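You operate a simulated robot arm through the tools that you are given. There is no shell and no other tool. Be economical: measure what you need, move in short steps, check, and stop when the job is done.

You are at the controls of a simulated two-armed robot. One attempt, no reset.

JOB
Hold the green valve, unscrew its white cap and put the cap in the parts drawer.
Fine: the drawer ends shut; the valve ends upright; the black cap and the drawer's rings stay.

The check looks at the end state, three seconds after you hand in, the way a careful person would. Anything else that was tipped, shoved, dropped, spilled or broken makes it a failure. A push-on lid holds only when it is set on centred and level and pressed home; a screw cap is set on level and turned clockwise until tight.

ROBOT AND FRAMES
Two 7-joint arms with two-finger parallel grippers on one trunk, on a base that drives. Base frame: it is fixed to the floor where the robot stands at the start and does not move with it; the origin is under the middle of the robot, x ahead of it, y to its left, z up; the surface under the hand at the start is at about z = 0.88. Readings come in m, degrees, newtons and seconds.
The left shoulder is at the start at [0.11, 0.169, 1.429], the right one opposite. With the tool pointing down near the work surface each hand reaches from about 0.44 to 0.76 m from the robot's upright axis, wherever it stands, measured 20 degrees to its own side. Places, roughly: black cap (5x6x3 cm) [0.5, -0.9, 0.9]; black ring (6x6x2 cm) [0.9, 0, 0.7]; cream ring (6x6x2 cm) [0.8, -0.2, 0.7]; green neck [0.3, -0.8, 0.9]; inside of the parts drawer [0.9, -0.1, 0.7]; parts drawer [0.9, -0.1, 0.7]; purple ring (6x6x2 cm) [0.8, -0.1, 0.7]; white cap (5x6x3 cm) [0.3, -0.8, 1]. Payload 1.57 kg a hand.
The tool frame of a hand sits at the grasp point between the pads (the TCP): z along the fingers, y along the line on which they close. The tips reach 0.03 m beyond it. The gripper opens to 0.08 m. The fingers are 0.017 m wide and 0.012 m thick; the gripper's body (0.04 by 0.082 m) begins 0.08 m behind the TCP.
Orientation is that of the tool frame in the base frame, as [roll, pitch, yaw] about the fixed x, y, z axes, in that order (R = Rz(yaw) Ry(pitch) Rx(roll)). With the fingers straight down and closing along the base's y, the tool's x points along the base's -x, its y along +y and its z along -z.

CONTROLS
- The arms move only by the tool apply_moves. It takes "left_targets", "right_targets" or both (then of equal length, played together; a hand with none holds still); each is a list of rows, each a list of 2 entries, a list of its own where there are three numbers: the shift along the base's x, y, z in m, then the turn, a rotation vector about the base's x, y, z in degrees. In form: [[[tx, ty, tz], [wx, wy, wz]], ...]. A call has 1 to 8 rows; each row is the pose to reach, as a shift and turn from the pose commanded when the call began. "left_gripper" and "right_gripper" are, for a hand that has rows, the opening in per cent of the stroke, from 0 (shut) to 100 (fully open), set as the call begins (left out, the last holds). A row lasts 0.2 s, in which the tool goes at most 0.05 m and 8.6 degrees; a call with a longer step from one row to the next is refused whole, and so is a gripper value outside its range. Where a pose cannot be reached the arm comes as near as it can. A force on the tool above 50 N (or 10 N above the force at the start of the call, whichever is more), or a blocked arm, ends the call early, and 0.2 s more pass. Each finger travels about 0.072 m/s and halts on what it meets, pressing with about 22 N; the grip force reading is that of the motor and also rises with nothing between the fingers. The clock runs only during rows and for 0.2 s after the last one: add rows that repeat a pose to give the fingers time. It gives the time, the measured TCP pose, the force on the tool (base axes), the opening and the grip force at its end, in the units of the frame above (readings bear some noise), with the torque about the TCP (base axes, N m) and any sound that the robot's microphone picked up.
- Cameras (640 x 400 px; columns grow to the right, rows downward): "scene" is now at [0.1345, -0.0283, 1.6124]; the picture's right is [-0.42, -0.91, 0.00], its down [-0.74, 0.34, -0.59] and it looks along [0.53, -0.24, -0.81] (base axes); focal length 250 px, centre (320, 200). "left" rides on the left gripper at [0.072, 0.007, -0.122] in its tool frame; the picture's right is [-0.09, 1.00, 0.00], its down [-0.84, -0.08, -0.54] and it looks along [-0.54, -0.05, 0.84] (tool axes); focal length 238 px, centre (320, 200). "right" rides on the right gripper at [0.072, -0.007, -0.122] in its tool frame; the picture's right is [0.09, 1.00, 0.00], its down [-0.84, 0.08, -0.54] and it looks along [-0.54, 0.05, 0.84] (tool axes); focal length 238 px, centre (320, 200).
- capture(camera): a new picture of that camera. It takes no simulated time.
- move_column(by): slides the trunk up (or, below 0, down) by that many m; the arms and the scene camera ride with it, the base frame stays. It gives what a move gives, with no picture.
- steer(legs): drives the robot by 1 to 6 legs, each [ahead, left, turn to the left] in m, m and degrees, along the robot's own axes; the way and the turn of a leg run together, so that a leg with both is an arc; at most 1.5 m and 180 degrees a leg. The arms and the cameras ride along, it lands a little off, and it stops where it bumps. It gives what a move gives.
- aim_head(pan, tilt): turns the head with the scene camera to pan (to the left, within 86 degrees either way) and tilt (down, from -29 to 69), counted from straight ahead of the robot. It gives what a move gives.
- measure_at(camera, pixels): there is no depth. For up to 12 entries [column, row, z] of the newest picture of that camera ("zoom" is the newest enlarged one), the place [x, y] in the base frame at which the ray of that pixel passes the height z, good to about 0.002 m, but the place of the scene camera against the robot may be out by one fixed shift of up to 0.018 m in any direction. It takes no simulated time.
- zoom(camera, box): a new picture of the part [left, top, right, bottom] of that camera's present view, enlarged. It takes no simulated time.
- hand_in(): hands the job in; it is judged then, once.

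Work in short steps. Measure before you move; look again where a grasp or a placing could have gone wrong, and mend it. You have 80 turns and 70 pictures in all, those below and enlarged ones among them. Open the grippers and draw the arms clear of the work before you hand the job in, unless the task says otherwise; then end with one line.

The tools are called after "Request:" by a JSON object that holds its "name" and its "arguments". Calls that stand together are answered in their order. apply_moves: Moves the arms, as the interface text tells. Its arguments: {"type":"object","properties":{"left_targets":{"type":"array","items":{"type":"array"}},"left_gripper":{"type":"number"},"right_targets":{"type":"array","items":{"type":"array"}},"right_gripper":{"type":"number"}},"required":[]} The other tools are called the same way: move_column (by) slides the trunk up or down; steer (legs) drives the base; aim_head (pan, tilt) turns the head that bears the scene camera; capture (camera) takes a picture; measure_at (camera, pixels) gives the place at which the rays of pixels pass given heights; zoom (camera, box) takes an enlarged picture of a part of a camera's view; hand_in () hands the job in.

At the start:

```text
time_s: 0.0
left_tool_pos: [0.5797, -0.1142, 1.1499]
left_tcp_rot: [-179.9, 0.1, 180.0]
left_wrist_force: [0.0, -0.2, -0.2]
left_wrist_torque: [0.01, 0.01, -0.03]
left_finger_gap: 0.08
left_finger_force: 0.0
right_tool_pos: [0.4531, -0.5508, 1.1629]
right_tcp_rot: [180.0, -0.1, 180.0]
right_wrist_force: [0.3, 0.6, 0.3]
right_wrist_torque: [0.01, 0.0, 0.04]
right_finger_gap: 0.0801
right_finger_force: 0.1
trunk travel left (down, up): [-0.743, 0.147]
robot x, y, heading: [0.0014, 0.0014, 0.2]
head pan, tilt: [-24.6, 54.0]
```

scene: 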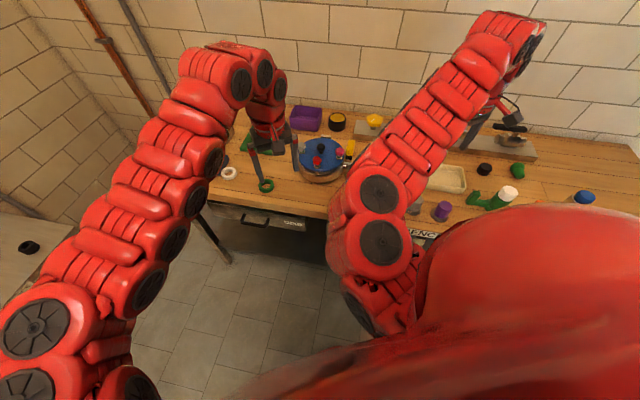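
right: 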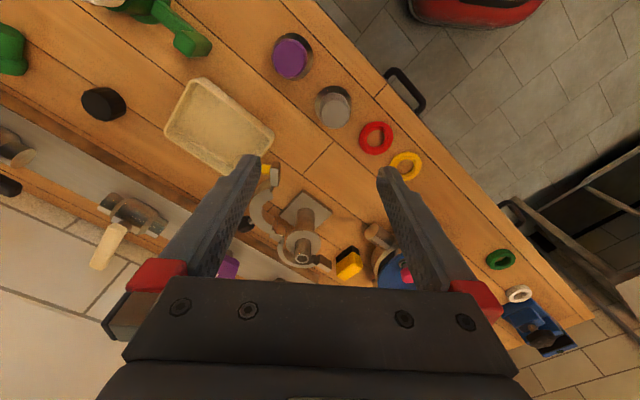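
left: 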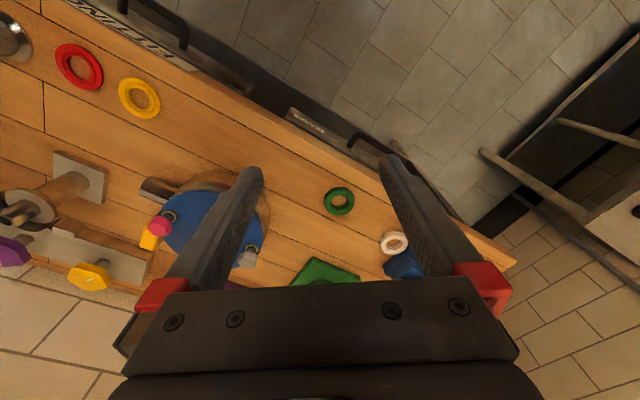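

The scene picture shows the valve with its white cap near (500,198) and drawer fronts under the bench at about (270,220) and (425,235). I take a closer look at each before moving.

Request:
{"name": "zoom", "arguments": {"camera": "scene", "box": [420, 130, 620, 255]}}

Request:
{"name": "zoom", "arguments": {"camera": "scene", "box": [190, 90, 390, 260]}}

Request:
{"name": "measure_at", "arguments": {"camera": "scene", "pixels": [[508, 193, 0.96], [484, 169, 0.9], [472, 198, 0.9], [518, 170, 0.9], [442, 210, 0.93], [584, 197, 0.92], [265, 220, 0.75], [425, 235, 0.75]]}}

```text
3.20 times, centred on (520, 192) of scene
```

zoom: 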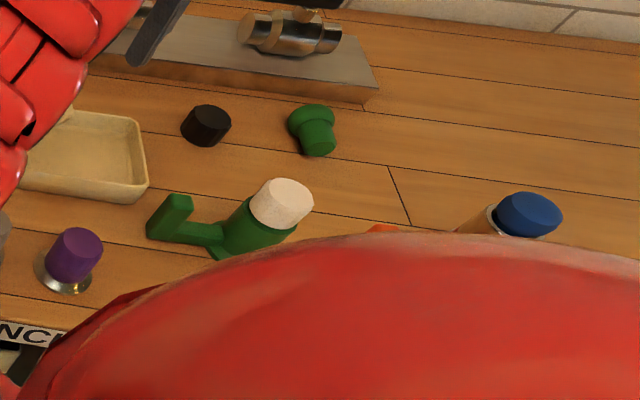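

```text
2.35 times, centred on (290, 175) of scene
```

zoom: 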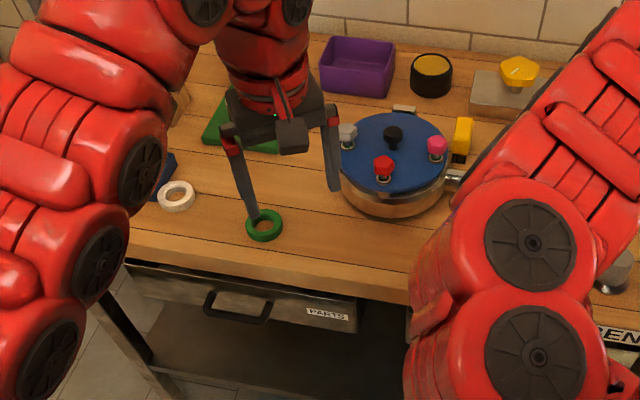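

```text
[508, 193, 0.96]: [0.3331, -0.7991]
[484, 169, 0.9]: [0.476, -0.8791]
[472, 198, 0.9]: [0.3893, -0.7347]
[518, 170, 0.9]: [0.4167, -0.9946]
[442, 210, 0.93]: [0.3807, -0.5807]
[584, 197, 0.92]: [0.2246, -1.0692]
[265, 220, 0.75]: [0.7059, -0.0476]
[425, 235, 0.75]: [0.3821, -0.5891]
```

The bench edge runs along about (0.515, 0.857), so the robot should turn about 31° right to face it. The valve is then roughly 0.70 m ahead and 0.51 m to the right, so I turn, then shift right.

Request:
{"name": "steer", "arguments": {"legs": [[0, 0, -31], [0, -0.45, 0]]}}

Request:
{"name": "aim_head", "arguments": {"pan": 0, "tilt": 50}}

Request:
{"name": "capture", "arguments": {"camera": "scene"}}

Request:
{"name": "capture", "arguments": {"camera": "right"}}

```text
time_s: 4.2
left_tool_pos: [0.2088, -0.7824, 1.1498]
left_tcp_rot: [-180.0, 0.0, 149.2]
left_wrist_force: [-0.3, 0.7, 0.1]
left_wrist_torque: [0.0, 0.02, -0.03]
left_finger_gap: 0.0801
left_finger_force: 0.1
right_tool_pos: [-0.1254, -1.092, 1.162]
right_tcp_rot: [180.0, 0.0, 149.2]
right_wrist_force: [0.5, -0.3, 0.2]
right_wrist_torque: [-0.03, 0.0, -0.01]
right_finger_gap: 0.08
right_finger_force: 0.0
trunk travel left (down, up): [-0.743, 0.147]
robot x, y, heading: [-0.2301, -0.3878, -30.5]
head pan, tilt: [-24.6, 54.0]
```

```text
time_s: 5.1
left_tool_pos: [0.2084, -0.783, 1.1502]
left_tcp_rot: [-179.9, 0.0, 149.2]
left_wrist_force: [-0.5, -0.2, -0.3]
left_wrist_torque: [0.0, 0.0, 0.0]
left_finger_gap: 0.0803
left_finger_force: 0.1
right_tool_pos: [-0.1252, -1.0925, 1.1622]
right_tcp_rot: [180.0, -0.1, 149.2]
right_wrist_force: [-0.7, -0.2, -0.3]
right_wrist_torque: [0.0, 0.0, -0.01]
right_finger_gap: 0.0798
right_finger_force: 0.0
trunk travel left (down, up): [-0.743, 0.147]
robot x, y, heading: [-0.2296, -0.3895, -30.7]
head pan, tilt: [0.0, 50.0]
```

```text
64 pictures are left
```

scene: 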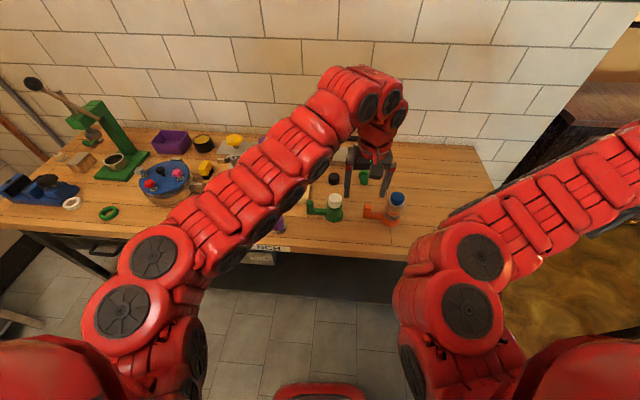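

```text
63 pictures are left
```

right: 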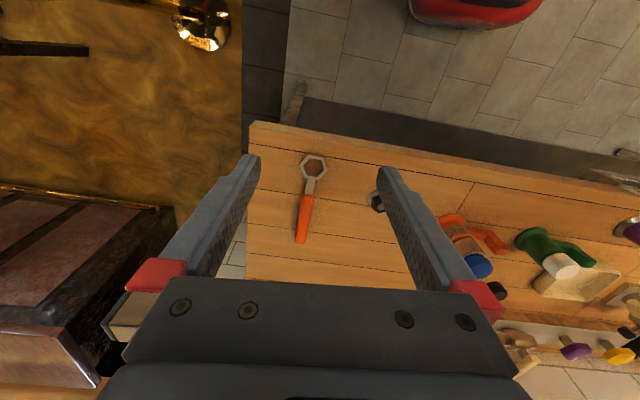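

I now face the bench, with the green valve at about (333,205) and an orange valve just to its right. I zoom in for its shape.

Request:
{"name": "zoom", "arguments": {"camera": "scene", "box": [270, 160, 430, 260]}}

Request:
{"name": "measure_at", "arguments": {"camera": "scene", "pixels": [[334, 200, 0.98], [333, 218, 0.88], [311, 205, 0.92], [315, 212, 0.89], [397, 198, 0.98], [394, 220, 0.88], [367, 213, 0.92]]}}

Request:
{"name": "zoom", "arguments": {"camera": "right", "box": [420, 180, 640, 320]}}

Request:
{"name": "capture", "arguments": {"camera": "left"}}

```text
4.00 times, centred on (350, 210) of scene
```

zoom: 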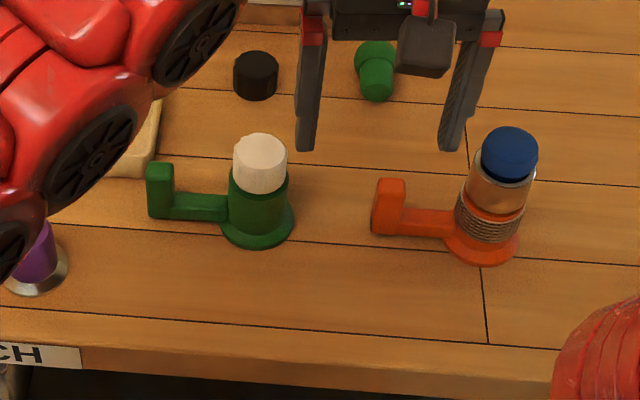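

```text
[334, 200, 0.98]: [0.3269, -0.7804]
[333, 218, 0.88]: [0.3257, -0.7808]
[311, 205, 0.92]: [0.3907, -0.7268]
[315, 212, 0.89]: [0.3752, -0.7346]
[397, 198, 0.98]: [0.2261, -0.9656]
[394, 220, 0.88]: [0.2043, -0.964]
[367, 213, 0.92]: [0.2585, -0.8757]
```

```text
2.86 times, centred on (530, 250) of right
```

zoom: 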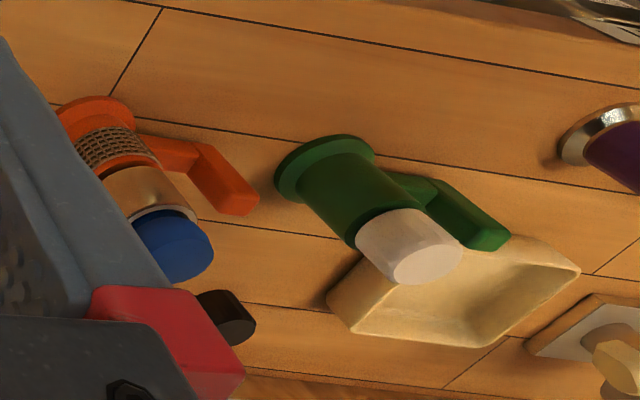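

```text
60 pictures are left
```

left: 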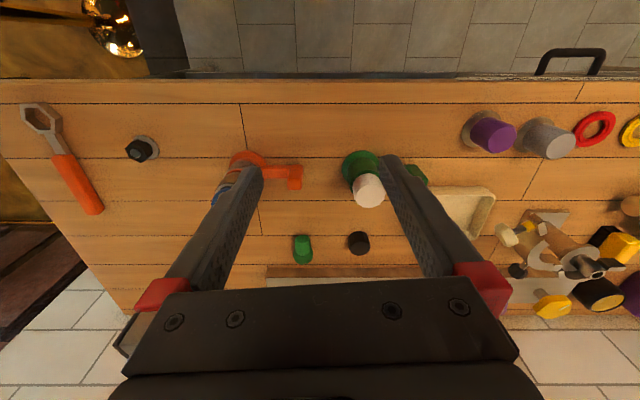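

The valve is an upright neck on a flange, with an L-shaped lever pointing left and the white cap on top. I zoom the left hand camera to fix the position without the scene camera's shift.

Request:
{"name": "zoom", "arguments": {"camera": "left", "box": [310, 130, 470, 230]}}

Request:
{"name": "measure_at", "arguments": {"camera": "zoom", "pixels": [[230, 240, 0.99], [230, 240, 0.98], [230, 240, 0.97], [230, 240, 0.96]]}}

Request:
{"name": "measure_at", "arguments": {"camera": "scene", "pixels": [[335, 197, 0.99], [335, 197, 0.98], [335, 197, 0.97], [335, 197, 0.96], [334, 216, 0.885]]}}

```text
4.00 times, centred on (390, 180) of left
```

zoom: 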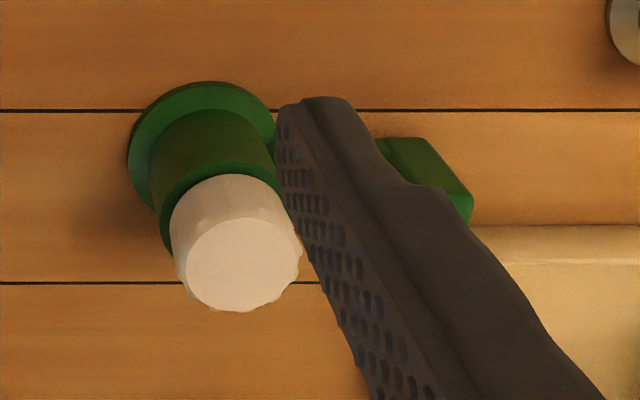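

```text
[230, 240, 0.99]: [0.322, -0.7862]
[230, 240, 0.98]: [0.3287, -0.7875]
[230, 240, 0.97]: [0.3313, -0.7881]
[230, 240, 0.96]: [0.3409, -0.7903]
```

```text
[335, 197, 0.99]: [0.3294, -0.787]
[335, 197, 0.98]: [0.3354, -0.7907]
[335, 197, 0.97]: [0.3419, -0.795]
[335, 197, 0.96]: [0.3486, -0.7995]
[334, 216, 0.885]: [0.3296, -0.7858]
```

I measure the cap's top face (240,265), its edges, and the flange centre (203,147) in that zoom to get height and diameter.

Request:
{"name": "measure_at", "arguments": {"camera": "zoom", "pixels": [[241, 266, 1.0], [241, 266, 0.99], [241, 266, 0.98], [241, 266, 0.97], [241, 266, 0.96], [203, 147, 0.885], [203, 147, 0.88], [186, 262, 0.97], [297, 262, 0.97], [128, 147, 0.885], [277, 147, 0.885], [445, 175, 0.92]]}}

```text
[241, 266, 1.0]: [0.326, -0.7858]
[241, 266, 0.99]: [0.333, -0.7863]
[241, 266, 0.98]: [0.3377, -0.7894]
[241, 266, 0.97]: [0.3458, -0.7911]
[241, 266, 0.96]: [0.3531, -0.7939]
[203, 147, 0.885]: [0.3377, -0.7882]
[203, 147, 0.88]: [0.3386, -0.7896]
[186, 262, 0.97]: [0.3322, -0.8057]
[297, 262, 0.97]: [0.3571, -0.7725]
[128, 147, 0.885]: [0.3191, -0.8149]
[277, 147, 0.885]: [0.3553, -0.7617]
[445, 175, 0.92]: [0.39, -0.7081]
```

The cap's top is at about z 0.98, axis (0.338,-0.789), about 41 mm across; the lever's upright end is about 0.095 m to its left. Gripping that upright end with the left hand gives good leverage and leaves the cap free for the right, so I drive 0.08 m closer.

Request:
{"name": "steer", "arguments": {"legs": [[0.08, 0, 0]]}}

```text
time_s: 6.2
left_tool_pos: [0.2728, -0.8197, 1.1495]
left_tcp_rot: [-180.0, 0.0, 149.2]
left_wrist_force: [-0.6, 0.2, 0.5]
left_wrist_torque: [-0.01, -0.02, 0.03]
left_finger_gap: 0.08
left_finger_force: 0.0
right_tool_pos: [-0.0606, -1.1295, 1.1629]
right_tcp_rot: [-179.9, 0.0, 149.3]
right_wrist_force: [0.3, -0.1, -0.6]
right_wrist_torque: [0.0, 0.0, 0.01]
right_finger_gap: 0.0801
right_finger_force: 0.1
trunk travel left (down, up): [-0.743, 0.147]
robot x, y, heading: [-0.1693, -0.4275, -30.7]
head pan, tilt: [0.0, 50.0]
```

Left hand: move left, clear of the valve, while turning -90° about z so that the fingers will close along the bench's depth.

Request:
{"name": "apply_moves", "arguments": {"left_targets": [[[0.02, 0.024, 0], [0, 0, -8.5]], [[0.041, 0.048, 0], [0, 0, -17]], [[0.062, 0.072, 0], [0, 0, -25.5]], [[0.083, 0.095, 0], [0, 0, -34]], [[0.103, 0.119, 0], [0, 0, -42.5]], [[0.124, 0.143, 0], [0, 0, -51]], [[0.145, 0.167, 0], [0, 0, -59.5]], [[0.165, 0.19, 0], [0, 0, -68]]]}}

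Request:
{"name": "apply_moves", "arguments": {"left_targets": [[[0, 0, 0], [0, 0, -7]], [[0, 0, 0], [0, 0, -14]], [[0, 0, 0], [0, 0, -22]]]}}

Request:
{"name": "capture", "arguments": {"camera": "left"}}

Request:
{"name": "zoom", "arguments": {"camera": "scene", "box": [240, 160, 400, 260]}}

```text
time_s: 8.0
left_tool_pos: [0.4378, -0.6269, 1.1525]
left_tcp_rot: [-179.8, 0.0, 81.0]
left_wrist_force: [-0.4, -0.5, -0.6]
left_wrist_torque: [0.0, 0.02, 0.04]
left_finger_gap: 0.0801
left_finger_force: 0.1
left hand out of reach, approached as far as the arm can: row 6, 7
right_tool_pos: [-0.0607, -1.1292, 1.1629]
right_tcp_rot: [180.0, 0.0, 149.2]
right_wrist_force: [-0.1, -1.0, -0.3]
right_wrist_torque: [-0.04, 0.0, -0.02]
right_finger_gap: 0.08
right_finger_force: 0.1
trunk travel left (down, up): [-0.743, 0.147]
robot x, y, heading: [-0.1679, -0.4261, -31.0]
head pan, tilt: [0.0, 50.0]
```

```text
time_s: 8.8
left_tool_pos: [0.4392, -0.6304, 1.1506]
left_tcp_rot: [180.0, 0.0, 59.2]
left_wrist_force: [-0.7, -0.5, -0.1]
left_wrist_torque: [0.01, 0.01, -0.01]
left_finger_gap: 0.08
left_finger_force: 0.0
right_tool_pos: [-0.0602, -1.1302, 1.1622]
right_tcp_rot: [179.8, -0.2, 149.3]
right_wrist_force: [0.8, -0.2, 0.3]
right_wrist_torque: [0.01, -0.02, -0.01]
right_finger_gap: 0.0801
right_finger_force: 0.1
trunk travel left (down, up): [-0.743, 0.147]
robot x, y, heading: [-0.168, -0.4309, -30.9]
head pan, tilt: [0.0, 50.0]
```

```text
58 pictures are left
```

left: 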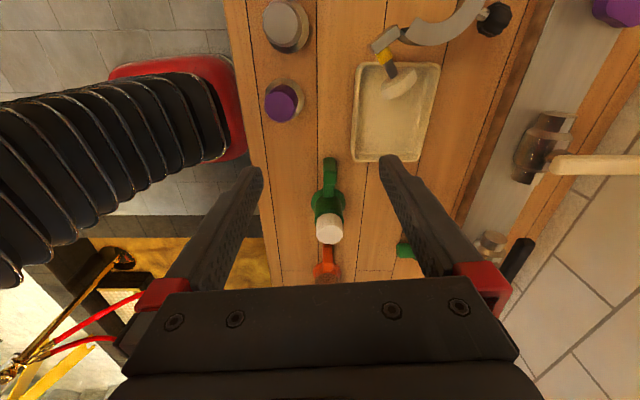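

```text
4.00 times, centred on (320, 210) of scene
```

zoom: 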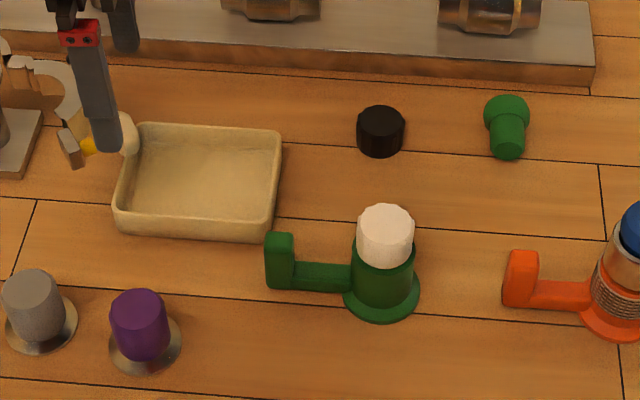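

The lever now shows clearly: bar from the neck to an upright end at about (330,165) in the left view. I zoom there to locate it.

Request:
{"name": "zoom", "arguments": {"camera": "left", "box": [270, 145, 398, 225]}}

Request:
{"name": "measure_at", "arguments": {"camera": "scene", "pixels": [[309, 219, 0.94], [309, 219, 0.93], [309, 219, 0.92], [309, 231, 0.89]]}}

```text
5.00 times, centred on (334, 185) of left
```

zoom: 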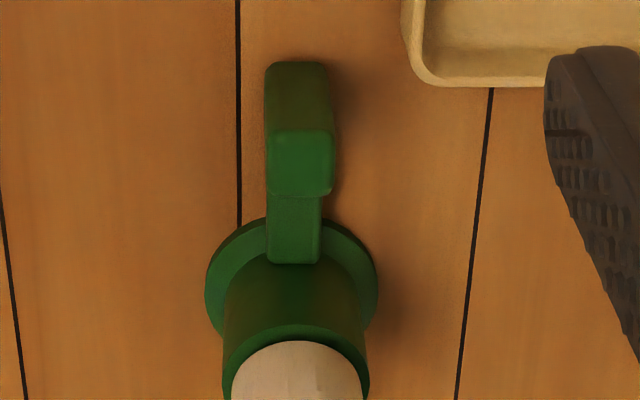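

```text
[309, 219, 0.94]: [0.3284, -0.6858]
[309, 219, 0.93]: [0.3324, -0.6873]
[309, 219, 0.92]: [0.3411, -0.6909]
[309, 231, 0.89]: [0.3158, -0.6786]
```

I measure the post's top face (corners (272,130),(334,130),(335,192),(270,196)), its foot's outer edge (295,63) and the cap from this zoom.

Request:
{"name": "measure_at", "arguments": {"camera": "zoom", "pixels": [[302, 163, 0.94], [302, 163, 0.93], [302, 163, 0.92], [272, 130, 0.93], [334, 130, 0.93], [335, 192, 0.93], [270, 194, 0.93], [297, 63, 0.89], [268, 70, 0.89], [326, 70, 0.89], [295, 260, 0.91]]}}

```text
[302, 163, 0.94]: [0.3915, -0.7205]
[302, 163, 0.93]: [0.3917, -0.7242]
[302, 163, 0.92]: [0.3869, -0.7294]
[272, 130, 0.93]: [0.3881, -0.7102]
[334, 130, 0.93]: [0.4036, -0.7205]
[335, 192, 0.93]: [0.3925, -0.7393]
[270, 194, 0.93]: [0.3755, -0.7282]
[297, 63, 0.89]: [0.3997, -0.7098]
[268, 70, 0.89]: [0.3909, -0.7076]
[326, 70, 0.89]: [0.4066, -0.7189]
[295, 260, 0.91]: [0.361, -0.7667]
```

The post is about 19 mm wide at (0.3905,-0.7215), top z≈0.94. I tilt the left tool 30° to lean leftward, narrow the fingers to 60 %, and go to a pre-grasp 0.1 m back along the tool.

Request:
{"name": "apply_moves", "arguments": {"left_targets": [[[-0.006, -0.012, -0.034], [-6.4, 3.8, 0]], [[-0.012, -0.024, -0.069], [-12.9, 7.65, 0]], [[-0.018, -0.036, -0.104], [-19.3, 11.5, 0]], [[-0.023, -0.048, -0.139], [-25.8, 15.3, 0]], [[-0.023, -0.048, -0.139], [-25.8, 15.3, 0]]], "left_gripper": 60}}

Request:
{"name": "capture", "arguments": {"camera": "left"}}

Request:
{"name": "zoom", "arguments": {"camera": "scene", "box": [240, 140, 400, 240]}}

```text
time_s: 10.0
left_tool_pos: [0.4197, -0.6794, 1.0102]
left_tcp_rot: [-179.9, 30.0, 59.3]
left_wrist_force: [-0.4, 0.3, 0.2]
left_wrist_torque: [0.01, 0.0, 0.01]
left_finger_gap: 0.0479
left_finger_force: 0.1
left hand out of reach, approached as far as the arm can: row 1, 2, 3
right_tool_pos: [-0.0604, -1.1308, 1.1619]
right_tcp_rot: [179.9, -0.1, 149.3]
right_wrist_force: [0.9, -0.2, -0.6]
right_wrist_torque: [-0.01, -0.02, -0.03]
right_finger_gap: 0.0803
right_finger_force: 0.0
trunk travel left (down, up): [-0.743, 0.147]
robot x, y, heading: [-0.1697, -0.429, -30.7]
head pan, tilt: [0.0, 50.0]
```

```text
55 pictures are left
```

left: 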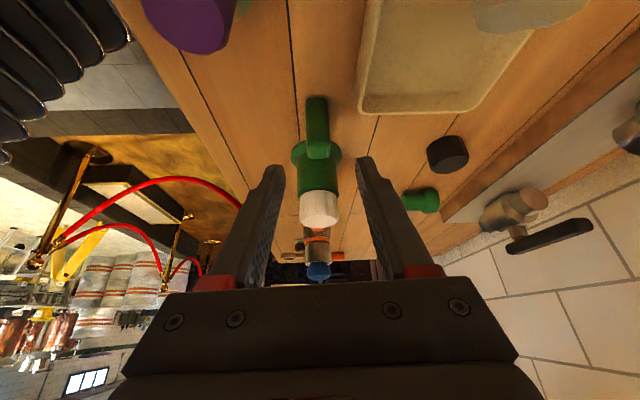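

```text
4.00 times, centred on (320, 190) of scene
```

zoom: 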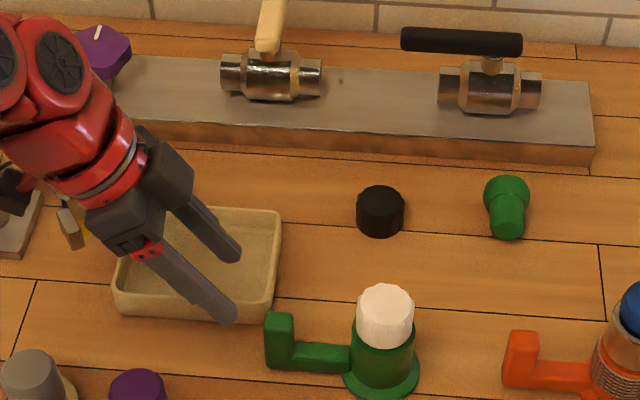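

The post is centred between the fingers (post ≈(318,148)). I re-measure it in this closer view.

Request:
{"name": "zoom", "arguments": {"camera": "left", "box": [268, 85, 380, 155]}}

```text
5.71 times, centred on (324, 120) of left
```

zoom: 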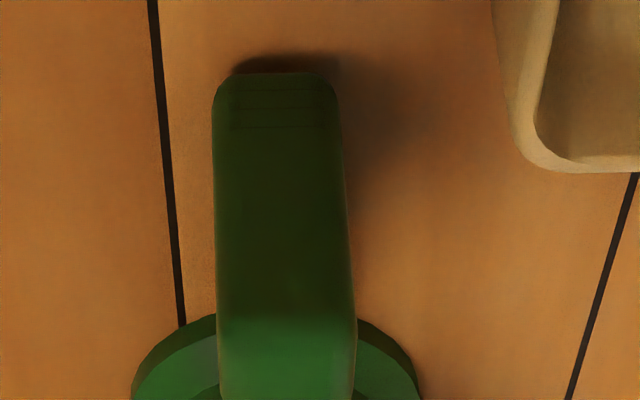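

Request:
{"name": "measure_at", "arguments": {"camera": "zoom", "pixels": [[217, 320, 0.94], [357, 320, 0.94], [287, 320, 0.94], [287, 320, 0.935], [217, 95, 0.885], [336, 95, 0.885], [275, 75, 0.88]]}}

```text
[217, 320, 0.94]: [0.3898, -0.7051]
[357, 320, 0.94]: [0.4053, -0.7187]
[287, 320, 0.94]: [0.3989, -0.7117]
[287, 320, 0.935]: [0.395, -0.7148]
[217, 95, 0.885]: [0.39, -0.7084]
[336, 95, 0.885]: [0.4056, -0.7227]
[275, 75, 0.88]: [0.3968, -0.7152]
```

The post centre comes out at (0.392,-0.7225). I advance 0.1 m along the tool to it, with fingers still open, and check.

Request:
{"name": "apply_moves", "arguments": {"left_targets": [[[-0.007, -0.011, -0.021], [0, 0, 0]], [[-0.014, -0.0215, -0.0425], [0, 0, 0]], [[-0.021, -0.032, -0.064], [0, 0, 0]], [[-0.0277, -0.0431, -0.085], [0, 0, 0]], [[-0.0277, -0.0431, -0.085], [0, 0, 0]]]}}

Request:
{"name": "capture", "arguments": {"camera": "left"}}

Request:
{"name": "zoom", "arguments": {"camera": "scene", "box": [260, 160, 388, 240]}}

```text
time_s: 11.2
left_tool_pos: [0.3905, -0.7211, 0.9272]
left_tcp_rot: [179.9, 30.0, 59.2]
left_wrist_force: [-0.2, 0.9, -0.2]
left_wrist_torque: [0.01, 0.04, 0.01]
left_finger_gap: 0.048
left_finger_force: 0.1
right_tool_pos: [-0.0608, -1.1291, 1.1638]
right_tcp_rot: [-180.0, -0.1, 149.4]
right_wrist_force: [0.6, -0.1, -0.1]
right_wrist_torque: [-0.02, 0.02, 0.01]
right_finger_gap: 0.0799
right_finger_force: 0.1
trunk travel left (down, up): [-0.743, 0.147]
robot x, y, heading: [-0.1674, -0.4277, -30.8]
head pan, tilt: [0.0, 50.0]
```

```text
52 pictures are left
```

left: 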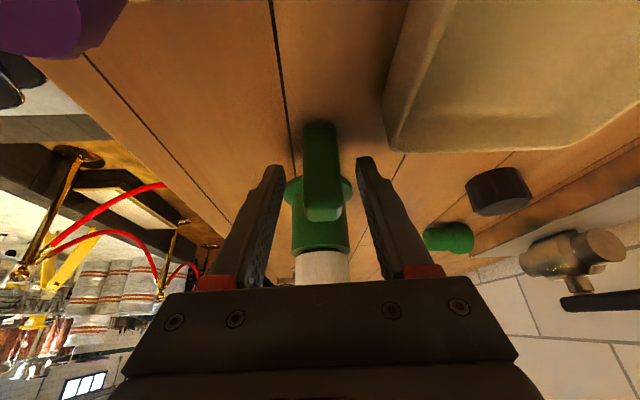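

```text
5.00 times, centred on (324, 200) of scene
```

zoom: 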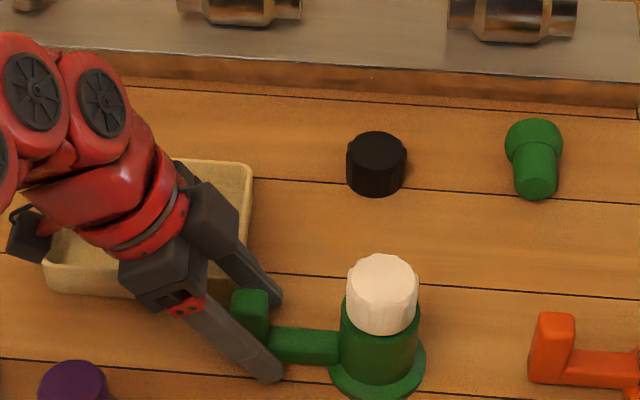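

The post sits between the fingers, well centred. I close the left gripper on it.

Request:
{"name": "apply_moves", "arguments": {"left_targets": [[[0, 0, 0], [0, 0, 0]], [[0, 0, 0], [0, 0, 0]], [[0, 0, 0], [0, 0, 0]]], "left_gripper": 0}}

Request:
{"name": "apply_moves", "arguments": {"right_targets": [[[0.04, 0.02, 0], [0, 0, 0]], [[0.08, 0.04, 0], [0, 0, 0]], [[0.12, 0.06, 0], [0, 0, 0]], [[0.16, 0.085, 0], [0, 0, 0]], [[0.2, 0.11, 0], [0, 0, 0]], [[0.24, 0.14, 0], [0, 0, 0]], [[0.28, 0.165, 0], [0, 0, 0]], [[0.3, 0.18, 0], [0, 0, 0]]]}}

Request:
{"name": "capture", "arguments": {"camera": "right"}}

Request:
{"name": "capture", "arguments": {"camera": "scene"}}

```text
time_s: 12.0
left_tool_pos: [0.3912, -0.7214, 0.9264]
left_tcp_rot: [179.9, 30.0, 59.3]
left_wrist_force: [0.1, 0.7, 0.4]
left_wrist_torque: [-0.02, -0.07, 0.04]
left_finger_gap: 0.0219
left_finger_force: 21.5
right_tool_pos: [-0.0599, -1.13, 1.1632]
right_tcp_rot: [-180.0, -0.2, 149.3]
right_wrist_force: [0.0, 0.2, -0.2]
right_wrist_torque: [0.01, -0.02, -0.03]
right_finger_gap: 0.0802
right_finger_force: 0.0
trunk travel left (down, up): [-0.743, 0.147]
robot x, y, heading: [-0.1655, -0.4216, -30.6]
head pan, tilt: [0.0, 50.0]
```

```text
time_s: 13.8
left_tool_pos: [0.3906, -0.7211, 0.9276]
left_tcp_rot: [180.0, 30.1, 59.3]
left_wrist_force: [0.0, 0.4, 0.4]
left_wrist_torque: [-0.06, -0.02, -0.03]
left_finger_gap: 0.0216
left_finger_force: 22.5
right_tool_pos: [0.239, -0.9489, 1.1623]
right_tcp_rot: [-179.9, 0.0, 149.2]
right_wrist_force: [0.1, -0.3, -0.3]
right_wrist_torque: [0.02, 0.01, 0.0]
right_finger_gap: 0.08
right_finger_force: 0.1
right hand out of reach, approached as far as the arm can: row 1, 2, 3, 4, 5, 6, 7
trunk travel left (down, up): [-0.743, 0.147]
robot x, y, heading: [-0.1693, -0.4259, -30.8]
head pan, tilt: [0.0, 50.0]
```

```text
50 pictures are left
```

right: 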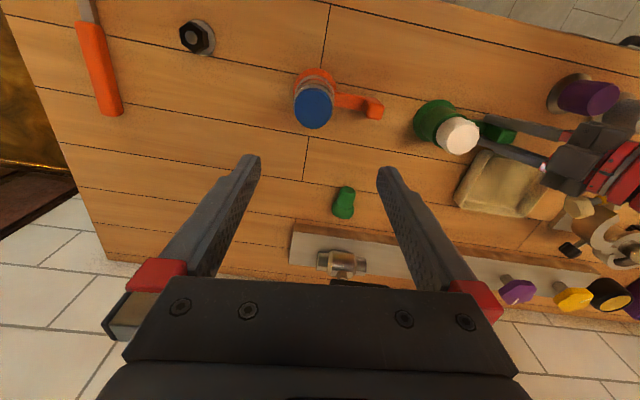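

```text
49 pictures are left
```

scene: 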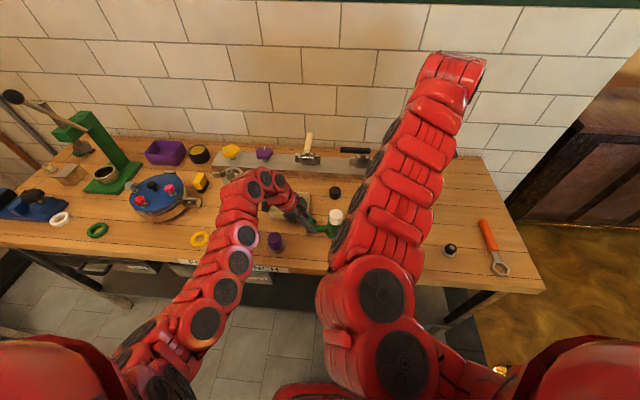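

Left grip is firm (gap 0.0216, 22 N). Next I bring the right hand over the cap at z≈1.10 while turning it -60°, so that there is room for anticlockwise turning; first I measure the cap in the right view.

Request:
{"name": "zoom", "arguments": {"camera": "right", "box": [400, 85, 512, 155]}}

```text
5.71 times, centred on (456, 120) of right
```

zoom: 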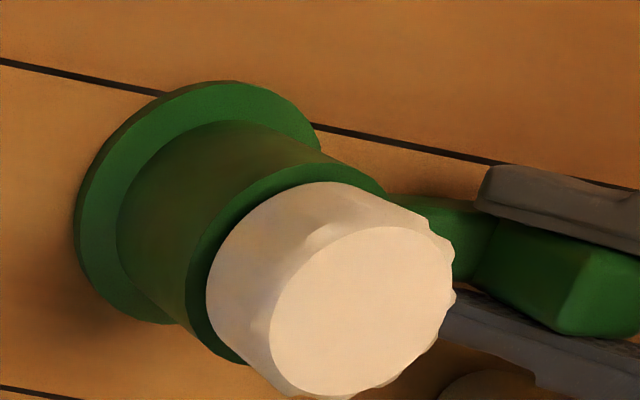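

Request:
{"name": "measure_at", "arguments": {"camera": "zoom", "pixels": [[362, 312, 1.0], [362, 312, 0.99], [362, 312, 0.98], [362, 312, 0.97], [200, 205, 0.885], [280, 262, 0.95], [280, 262, 0.94], [280, 262, 0.93], [270, 312, 0.985], [452, 300, 0.985]]}}

```text
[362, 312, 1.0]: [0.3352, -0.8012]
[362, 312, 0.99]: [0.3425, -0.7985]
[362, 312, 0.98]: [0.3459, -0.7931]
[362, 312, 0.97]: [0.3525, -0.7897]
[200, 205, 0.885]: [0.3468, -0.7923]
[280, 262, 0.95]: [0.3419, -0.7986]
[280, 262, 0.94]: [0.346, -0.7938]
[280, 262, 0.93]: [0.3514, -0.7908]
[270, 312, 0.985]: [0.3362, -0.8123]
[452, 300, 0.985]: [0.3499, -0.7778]
```

Right view puts the axis near (0.346,-0.793), cap top 0.98, neck top about 0.942; the left view said (0.338,-0.789). I move over the cap at z≈1.09, turned -60°, and look again.

Request:
{"name": "apply_moves", "arguments": {"right_targets": [[[0.013, 0.02, -0.005], [0, 0, -7.5]], [[0.026, 0.04, -0.01], [0, 0, -15]], [[0.039, 0.06, -0.02], [0, 0, -22.5]], [[0.052, 0.08, -0.03], [0, 0, -30]], [[0.065, 0.1, -0.04], [0, 0, -37.5]], [[0.078, 0.12, -0.05], [0, 0, -45]], [[0.091, 0.14, -0.06], [0, 0, -52.5]], [[0.103, 0.158, -0.07], [0, 0, -60]]]}}

Request:
{"name": "capture", "arguments": {"camera": "right"}}

Request:
{"name": "zoom", "arguments": {"camera": "scene", "box": [230, 130, 422, 250]}}

```text
time_s: 15.6
left_tool_pos: [0.391, -0.7223, 0.9277]
left_tcp_rot: [-180.0, 30.0, 59.3]
left_wrist_force: [0.9, -0.9, 0.5]
left_wrist_torque: [-0.1, 0.0, 0.1]
left_finger_gap: 0.0219
left_finger_force: 21.4
right_tool_pos: [0.3462, -0.792, 1.0896]
right_tcp_rot: [179.9, 0.0, 89.2]
right_wrist_force: [0.1, -0.8, -0.2]
right_wrist_torque: [-0.05, -0.04, -0.02]
right_finger_gap: 0.0801
right_finger_force: 0.1
right hand out of reach, approached as far as the arm can: row 1, 2, 3, 4, 5, 6, 7
trunk travel left (down, up): [-0.743, 0.147]
robot x, y, heading: [-0.1675, -0.4253, -30.7]
head pan, tilt: [0.0, 50.0]
```

```text
47 pictures are left
```

right: 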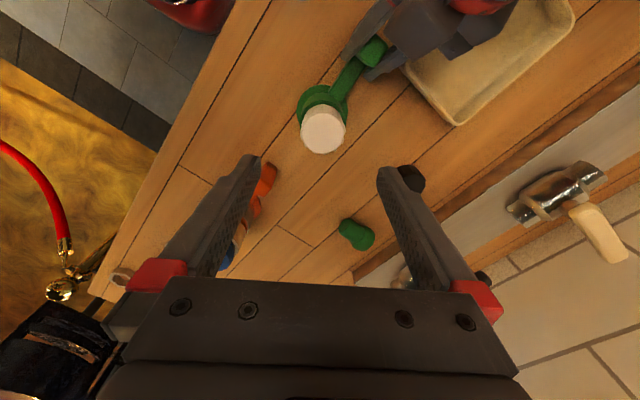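

```text
3.33 times, centred on (326, 190) of scene
```

zoom: 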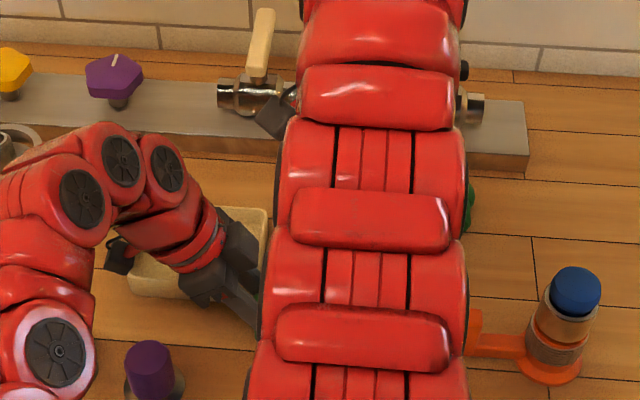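

I zoom on the cap (322,128) in the right view for the final axis.

Request:
{"name": "zoom", "arguments": {"camera": "right", "box": [276, 80, 372, 160]}}

Request:
{"name": "measure_at", "arguments": {"camera": "right", "pixels": [[323, 137, 0.98], [321, 103, 0.885]]}}

```text
5.00 times, centred on (324, 120) of right
```

zoom: 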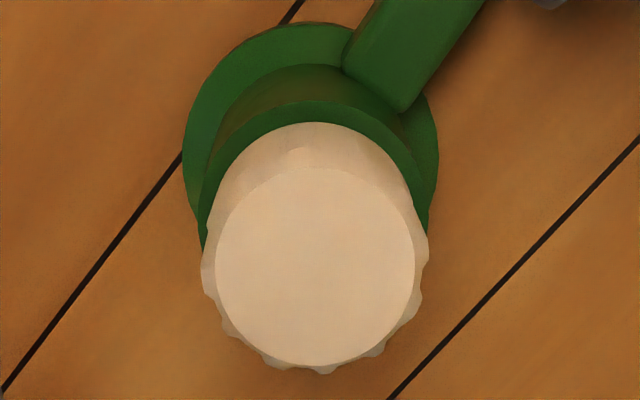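

```text
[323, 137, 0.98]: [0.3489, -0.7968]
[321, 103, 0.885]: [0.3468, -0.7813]
```

Request:
{"name": "measure_at", "arguments": {"camera": "zoom", "pixels": [[315, 267, 0.99], [315, 267, 0.98], [315, 267, 0.97], [310, 140, 0.885], [183, 145, 0.885], [437, 145, 0.885], [215, 267, 0.98], [415, 267, 0.98], [315, 122, 0.945], [315, 100, 0.945]]}}

```text
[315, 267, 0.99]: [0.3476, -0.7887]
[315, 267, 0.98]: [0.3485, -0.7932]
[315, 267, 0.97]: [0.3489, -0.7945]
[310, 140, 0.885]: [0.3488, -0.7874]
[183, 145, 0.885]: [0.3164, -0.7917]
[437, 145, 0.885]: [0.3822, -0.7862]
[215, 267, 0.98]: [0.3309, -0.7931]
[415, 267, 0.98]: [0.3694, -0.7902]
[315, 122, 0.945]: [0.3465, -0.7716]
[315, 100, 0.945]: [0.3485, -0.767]
```

Axis relative to the hand is about (+0.002,+0.002). I lower straight down to TCP z≈0.983, so the tips end near 0.953, above the neck top, then check.

Request:
{"name": "apply_moves", "arguments": {"right_targets": [[[0.002, 0.002, -0.03], [0, 0, 0]], [[0.002, 0.002, -0.06], [0, 0, 0]], [[0.002, 0.002, -0.085], [0, 0, 0]], [[0.002, 0.002, -0.107], [0, 0, 0]], [[0.002, 0.002, -0.107], [0, 0, 0]]]}}

Request:
{"name": "capture", "arguments": {"camera": "right"}}

Request:
{"name": "capture", "arguments": {"camera": "left"}}

```text
time_s: 16.8
left_tool_pos: [0.3915, -0.7207, 0.9271]
left_tcp_rot: [179.9, 30.0, 59.3]
left_wrist_force: [0.1, 0.3, -1.0]
left_wrist_torque: [0.12, -0.04, -0.02]
left_finger_gap: 0.0219
left_finger_force: 22.4
right_tool_pos: [0.3432, -0.7913, 0.9852]
right_tcp_rot: [-180.0, 0.1, 89.3]
right_wrist_force: [-1.0, 0.1, 0.2]
right_wrist_torque: [0.0, -0.01, -0.02]
right_finger_gap: 0.0802
right_finger_force: 0.0
right hand out of reach, approached as far as the arm can: row 1, 2
trunk travel left (down, up): [-0.743, 0.147]
robot x, y, heading: [-0.1657, -0.4278, -30.7]
head pan, tilt: [0.0, 50.0]
```

```text
44 pictures are left
```

right: 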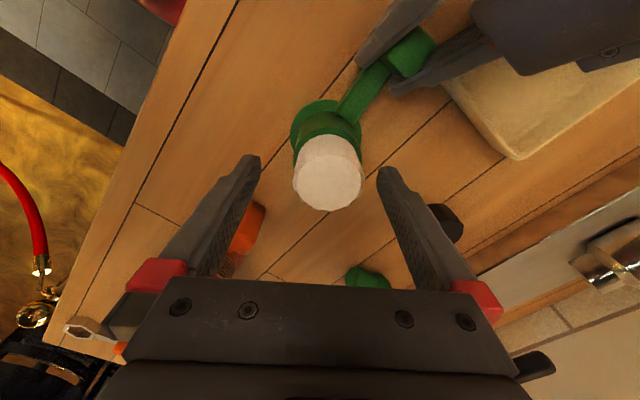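

```text
43 pictures are left
```

left: 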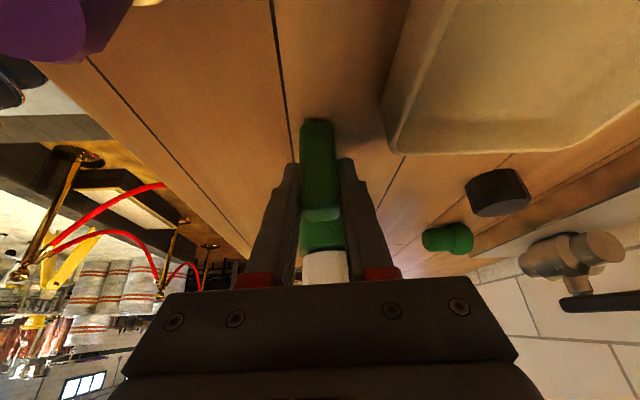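

The cap is slightly off the fingers' centre. I measure its outline here for a fine correction.

Request:
{"name": "zoom", "arguments": {"camera": "right", "box": [280, 120, 376, 220]}}

```text
4.00 times, centred on (328, 170) of right
```

zoom: 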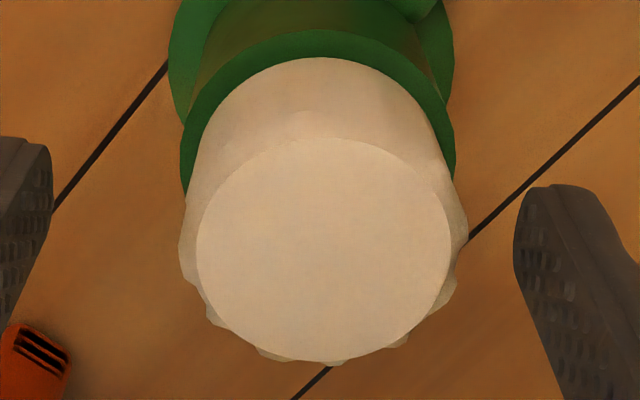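

Request:
{"name": "measure_at", "arguments": {"camera": "zoom", "pixels": [[323, 250, 0.985], [323, 250, 0.975], [323, 250, 0.965], [197, 250, 0.975], [449, 250, 0.975], [323, 57, 0.945], [323, 57, 0.955], [316, 32, 0.945]]}}

```text
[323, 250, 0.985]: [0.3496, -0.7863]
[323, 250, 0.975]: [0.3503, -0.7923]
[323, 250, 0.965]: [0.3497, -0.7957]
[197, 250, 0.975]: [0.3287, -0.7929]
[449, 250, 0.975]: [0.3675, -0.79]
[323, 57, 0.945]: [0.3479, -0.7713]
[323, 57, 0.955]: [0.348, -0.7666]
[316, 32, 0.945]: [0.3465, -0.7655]
```

The cap's axis is at about (0.349,-0.790), 6 mm in +x of the hand. I correct that, lower 3 mm and close.

Request:
{"name": "apply_moves", "arguments": {"right_targets": [[[0.003, 0.0005, -0.001], [0, 0, 0]], [[0.006, 0.001, -0.003], [0, 0, 0]], [[0.006, 0.001, -0.003], [0, 0, 0]]]}}

Request:
{"name": "zoom", "arguments": {"camera": "right", "box": [248, 120, 408, 220]}}

```text
time_s: 17.6
left_tool_pos: [0.3914, -0.7207, 0.9259]
left_tcp_rot: [180.0, 30.0, 59.4]
left_wrist_force: [0.3, -1.0, -0.6]
left_wrist_torque: [0.14, -0.07, -0.02]
left_finger_gap: 0.0217
left_finger_force: 21.9
right_tool_pos: [0.3502, -0.7891, 0.9837]
right_tcp_rot: [180.0, -0.2, 89.3]
right_wrist_force: [0.4, 0.2, 1.0]
right_wrist_torque: [0.01, -0.04, 0.02]
right_finger_gap: 0.08
right_finger_force: 0.1
trunk travel left (down, up): [-0.743, 0.147]
robot x, y, heading: [-0.1705, -0.4324, -30.7]
head pan, tilt: [0.0, 50.0]
```

```text
4.00 times, centred on (328, 170) of right
```

zoom: 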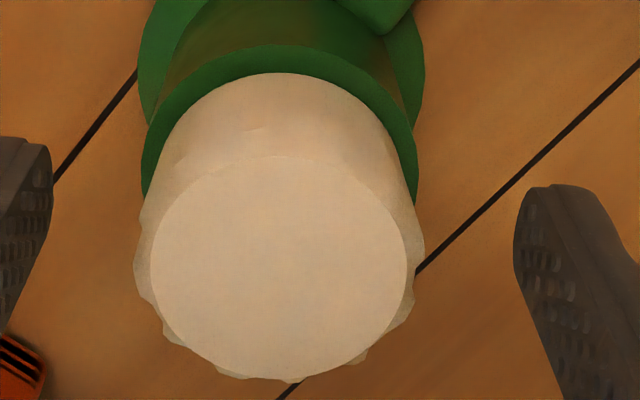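

The cap (mid column 279) is centred between the fingers (283). I close the right gripper on it.

Request:
{"name": "apply_moves", "arguments": {"right_targets": [[[0, 0, 0], [0, 0, 0]], [[0, 0, 0], [0, 0, 0]], [[0, 0, 0], [0, 0, 0]]], "right_gripper": 0}}

```text
time_s: 18.4
left_tool_pos: [0.3924, -0.7209, 0.9269]
left_tcp_rot: [-180.0, 30.0, 59.3]
left_wrist_force: [5.9, 1.4, -0.2]
left_wrist_torque: [-0.11, 0.08, 0.31]
left_finger_gap: 0.0218
left_finger_force: 22.2
right_tool_pos: [0.3498, -0.7908, 0.9836]
right_tcp_rot: [-180.0, -0.2, 89.2]
right_wrist_force: [-5.3, -0.2, -0.8]
right_wrist_torque: [0.03, 0.25, 0.02]
right_finger_gap: 0.0444
right_finger_force: 22.4
trunk travel left (down, up): [-0.743, 0.147]
robot x, y, heading: [-0.1745, -0.4252, -30.7]
head pan, tilt: [0.0, 50.0]
```

Gripped at 44 mm, about 5 N side load. I turn anticlockwise 32° as a first try and read the torque.

Request:
{"name": "apply_moves", "arguments": {"right_targets": [[[0, 0, 0], [0, 0, 8]], [[0, 0, 0], [0, 0, 16]], [[0, 0, 0], [0, 0, 24]], [[0, 0, 0], [0, 0, 32]]]}}

Request:
{"name": "zoom", "arguments": {"camera": "right", "box": [220, 80, 440, 220]}}

```text
time_s: 19.4
left_tool_pos: [0.3918, -0.7197, 0.9262]
left_tcp_rot: [180.0, 29.8, 59.4]
left_wrist_force: [10.9, 7.7, -0.3]
left_wrist_torque: [-0.4, -0.04, 0.48]
left_finger_gap: 0.0219
left_finger_force: 21.9
right_tool_pos: [0.3501, -0.7906, 0.9842]
right_tcp_rot: [-180.0, 0.0, 121.2]
right_wrist_force: [-10.9, -8.6, 4.2]
right_wrist_torque: [-0.02, 0.46, -0.02]
right_finger_gap: 0.0442
right_finger_force: 21.3
trunk travel left (down, up): [-0.743, 0.147]
robot x, y, heading: [-0.1711, -0.4264, -30.7]
head pan, tilt: [0.0, 50.0]
```

```text
2.86 times, centred on (330, 150) of right
```

zoom: 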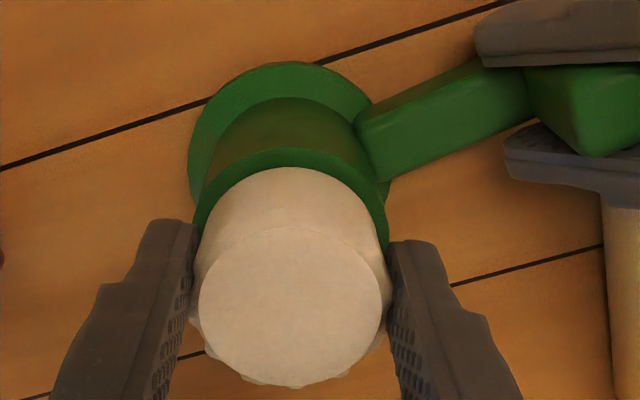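

The cap turns freely with the hand (torque ≈0) and pushes it up slightly (+4 N), with a side load of about 14 N. I ease the hand 2 mm along that load and continue turning with a little lift.

Request:
{"name": "apply_moves", "arguments": {"right_targets": [[[-0.001, -0.001, 0.0003], [0, 0, 8]], [[-0.002, -0.0015, 0.0006], [0, 0, 16]], [[-0.002, -0.0015, 0.0008], [0, 0, 24]], [[-0.002, -0.0015, 0.001], [0, 0, 32]], [[-0.002, -0.0015, 0.0012], [0, 0, 40]], [[-0.002, -0.0015, 0.0014], [0, 0, 48]]]}}

```text
time_s: 20.8
left_tool_pos: [0.3911, -0.7198, 0.9263]
left_tcp_rot: [179.9, 29.8, 59.4]
left_wrist_force: [13.7, 12.9, -1.9]
left_wrist_torque: [-0.1, -0.01, 0.38]
left_finger_gap: 0.0222
left_finger_force: 22.0
right_tool_pos: [0.3474, -0.7918, 0.9842]
right_tcp_rot: [-180.0, -0.1, 169.3]
right_wrist_force: [-13.8, -13.6, 9.1]
right_wrist_torque: [-0.4, 0.47, -0.05]
right_finger_gap: 0.044
right_finger_force: 22.0
trunk travel left (down, up): [-0.743, 0.147]
robot x, y, heading: [-0.166, -0.4293, -30.8]
head pan, tilt: [0.0, 50.0]
```

Side and upward loads still rise (−14,−14,+9 N). I shift 3 mm along them and 2 mm up without turning, to see the response.

Request:
{"name": "apply_moves", "arguments": {"right_targets": [[[-0.0015, -0.0015, 0.001], [0, 0, 0]], [[-0.003, -0.003, 0.002], [0, 0, 0]], [[-0.003, -0.003, 0.002], [0, 0, 0]]]}}

Request:
{"name": "zoom", "arguments": {"camera": "right", "box": [220, 80, 440, 220]}}

```text
time_s: 21.6
left_tool_pos: [0.3912, -0.7219, 0.9268]
left_tcp_rot: [179.8, 30.2, 59.0]
left_wrist_force: [4.6, 1.3, 9.4]
left_wrist_torque: [-0.45, 0.35, 0.2]
left_finger_gap: 0.0223
left_finger_force: 21.5
right_tool_pos: [0.3462, -0.7928, 0.986]
right_tcp_rot: [179.8, -0.1, 169.4]
right_wrist_force: [-4.2, -2.5, -11.7]
right_wrist_torque: [-0.34, 0.31, -0.01]
right_finger_gap: 0.0443
right_finger_force: 21.8
trunk travel left (down, up): [-0.743, 0.147]
robot x, y, heading: [-0.1662, -0.4263, -30.6]
head pan, tilt: [0.0, 50.0]
```

```text
2.86 times, centred on (330, 150) of right
```

zoom: 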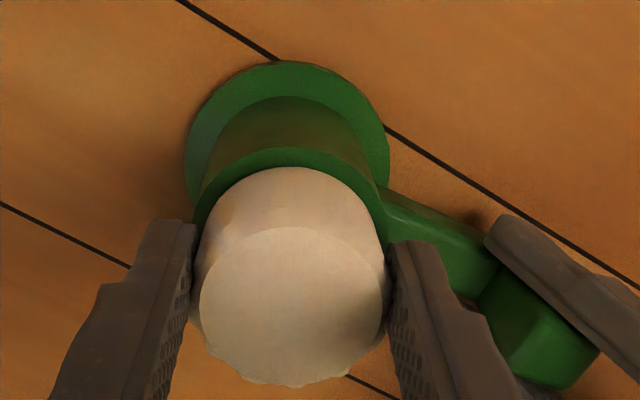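

Loads eased; the hand is now about 1 mm ahead in lift, so the thread rises roughly 8 mm per turn. I turn another 48° without lifting first, then a little.

Request:
{"name": "apply_moves", "arguments": {"right_targets": [[[0, 0, 0], [0, 0, 8]], [[0, 0, 0], [0, 0, 16]], [[0, 0, 0], [0, 0, 24]], [[0, 0, 0], [0, 0, 32]], [[0, 0, 0.0003], [0, 0, 40]], [[0, 0, 0.0005], [0, 0, 48]]]}}

```text
time_s: 23.0
left_tool_pos: [0.3906, -0.7209, 0.9267]
left_tcp_rot: [180.0, 30.0, 59.2]
left_wrist_force: [-2.1, -3.8, 12.2]
left_wrist_torque: [-0.45, 0.22, 0.04]
left_finger_gap: 0.0217
left_finger_force: 21.7
right_tool_pos: [0.3478, -0.7935, 0.986]
right_tcp_rot: [179.9, -0.1, -142.6]
right_wrist_force: [1.1, 2.9, -14.5]
right_wrist_torque: [-0.27, 0.22, 0.03]
right_finger_gap: 0.0437
right_finger_force: 22.2
trunk travel left (down, up): [-0.743, 0.147]
robot x, y, heading: [-0.1714, -0.4268, -30.9]
head pan, tilt: [0.0, 50.0]
```

The lift load is −14.5 N, so the pitch is smaller (about 2–3 mm/turn). I turn another 40° with no further lift.

Request:
{"name": "apply_moves", "arguments": {"right_targets": [[[0, 0, -0.0003], [0, 0, 8]], [[0, 0, -0.0005], [0, 0, 16]], [[0, 0, -0.0005], [0, 0, 24]], [[0, 0, -0.0005], [0, 0, 32]], [[0, 0, -0.0005], [0, 0, 40]]]}}

```text
time_s: 24.2
left_tool_pos: [0.3912, -0.7223, 0.9261]
left_tcp_rot: [-179.8, 29.9, 59.3]
left_wrist_force: [-6.9, -0.4, 0.9]
left_wrist_torque: [0.07, -0.27, -0.44]
left_finger_gap: 0.022
left_finger_force: 22.5
right_tool_pos: [0.3461, -0.7928, 0.9867]
right_tcp_rot: [-180.0, -0.1, -102.6]
right_wrist_force: [5.5, 0.7, -3.8]
right_wrist_torque: [-0.18, -0.08, -0.05]
right_finger_gap: 0.0439
right_finger_force: 21.7
trunk travel left (down, up): [-0.743, 0.147]
robot x, y, heading: [-0.1674, -0.4265, -30.8]
head pan, tilt: [0.0, 50.0]
```

Loads are small again at 168° of turning, and the wrist still has room. I continue 60° with a slight lift.

Request:
{"name": "apply_moves", "arguments": {"right_targets": [[[0, 0, 0], [0, 0, 8]], [[0, 0, 0], [0, 0, 16]], [[0, 0, 0], [0, 0, 24]], [[0, 0, 0], [0, 0, 32]], [[0, 0, 0.0002], [0, 0, 40]], [[0, 0, 0.0003], [0, 0, 48]], [[0, 0, 0.0003], [0, 0, 56]]]}}

Request:
{"name": "capture", "arguments": {"camera": "right"}}

```text
time_s: 25.8
left_tool_pos: [0.3901, -0.7211, 0.9267]
left_tcp_rot: [179.9, 30.1, 59.3]
left_wrist_force: [-7.2, -1.5, 0.3]
left_wrist_torque: [0.14, -0.28, -0.39]
left_finger_gap: 0.0222
left_finger_force: 22.6
right_tool_pos: [0.3458, -0.7934, 0.9857]
right_tcp_rot: [-180.0, -0.1, -46.6]
right_wrist_force: [6.9, 2.6, -1.4]
right_wrist_torque: [0.04, -0.19, -0.05]
right_finger_gap: 0.044
right_finger_force: 22.1
trunk travel left (down, up): [-0.743, 0.147]
robot x, y, heading: [-0.1661, -0.4252, -30.8]
head pan, tilt: [0.0, 50.0]
```

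```text
38 pictures are left
```

right: 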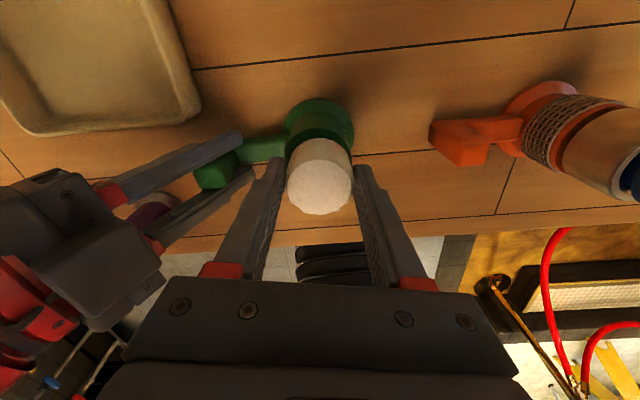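

224° done and the cap turns with little torque. I try to continue 40° more, watching for the wrist limit.

Request:
{"name": "apply_moves", "arguments": {"right_targets": [[[0, 0, 0], [0, 0, 8]], [[0, 0, 0.0001], [0, 0, 16]], [[0, 0, 0.0002], [0, 0, 24]], [[0, 0, 0.0003], [0, 0, 32]], [[0, 0, 0.0004], [0, 0, 40]]]}}

```text
time_s: 26.7
left_tool_pos: [0.3887, -0.7193, 0.9263]
left_tcp_rot: [-179.7, 29.8, 59.5]
left_wrist_force: [-5.6, 5.3, 7.9]
left_wrist_torque: [0.0, 0.31, -0.39]
left_finger_gap: 0.023
left_finger_force: 22.2
right_tool_pos: [0.3359, -0.7811, 0.9727]
right_tcp_rot: [179.0, -1.7, -20.6]
right_wrist_force: [-1.9, -4.9, 10.3]
right_wrist_torque: [-0.18, 0.25, -0.06]
right_finger_gap: 0.0447
right_finger_force: 22.2
right hand out of reach, approached as far as the arm can: row 3, 4
trunk travel left (down, up): [-0.743, 0.147]
robot x, y, heading: [-0.1693, -0.4276, -30.9]
head pan, tilt: [0.0, 50.0]
stopped in row 4 (right hand): the force on the tool passed its limit at 70 N (the readings are from after the stop); the commanded pose is now the measured one
```

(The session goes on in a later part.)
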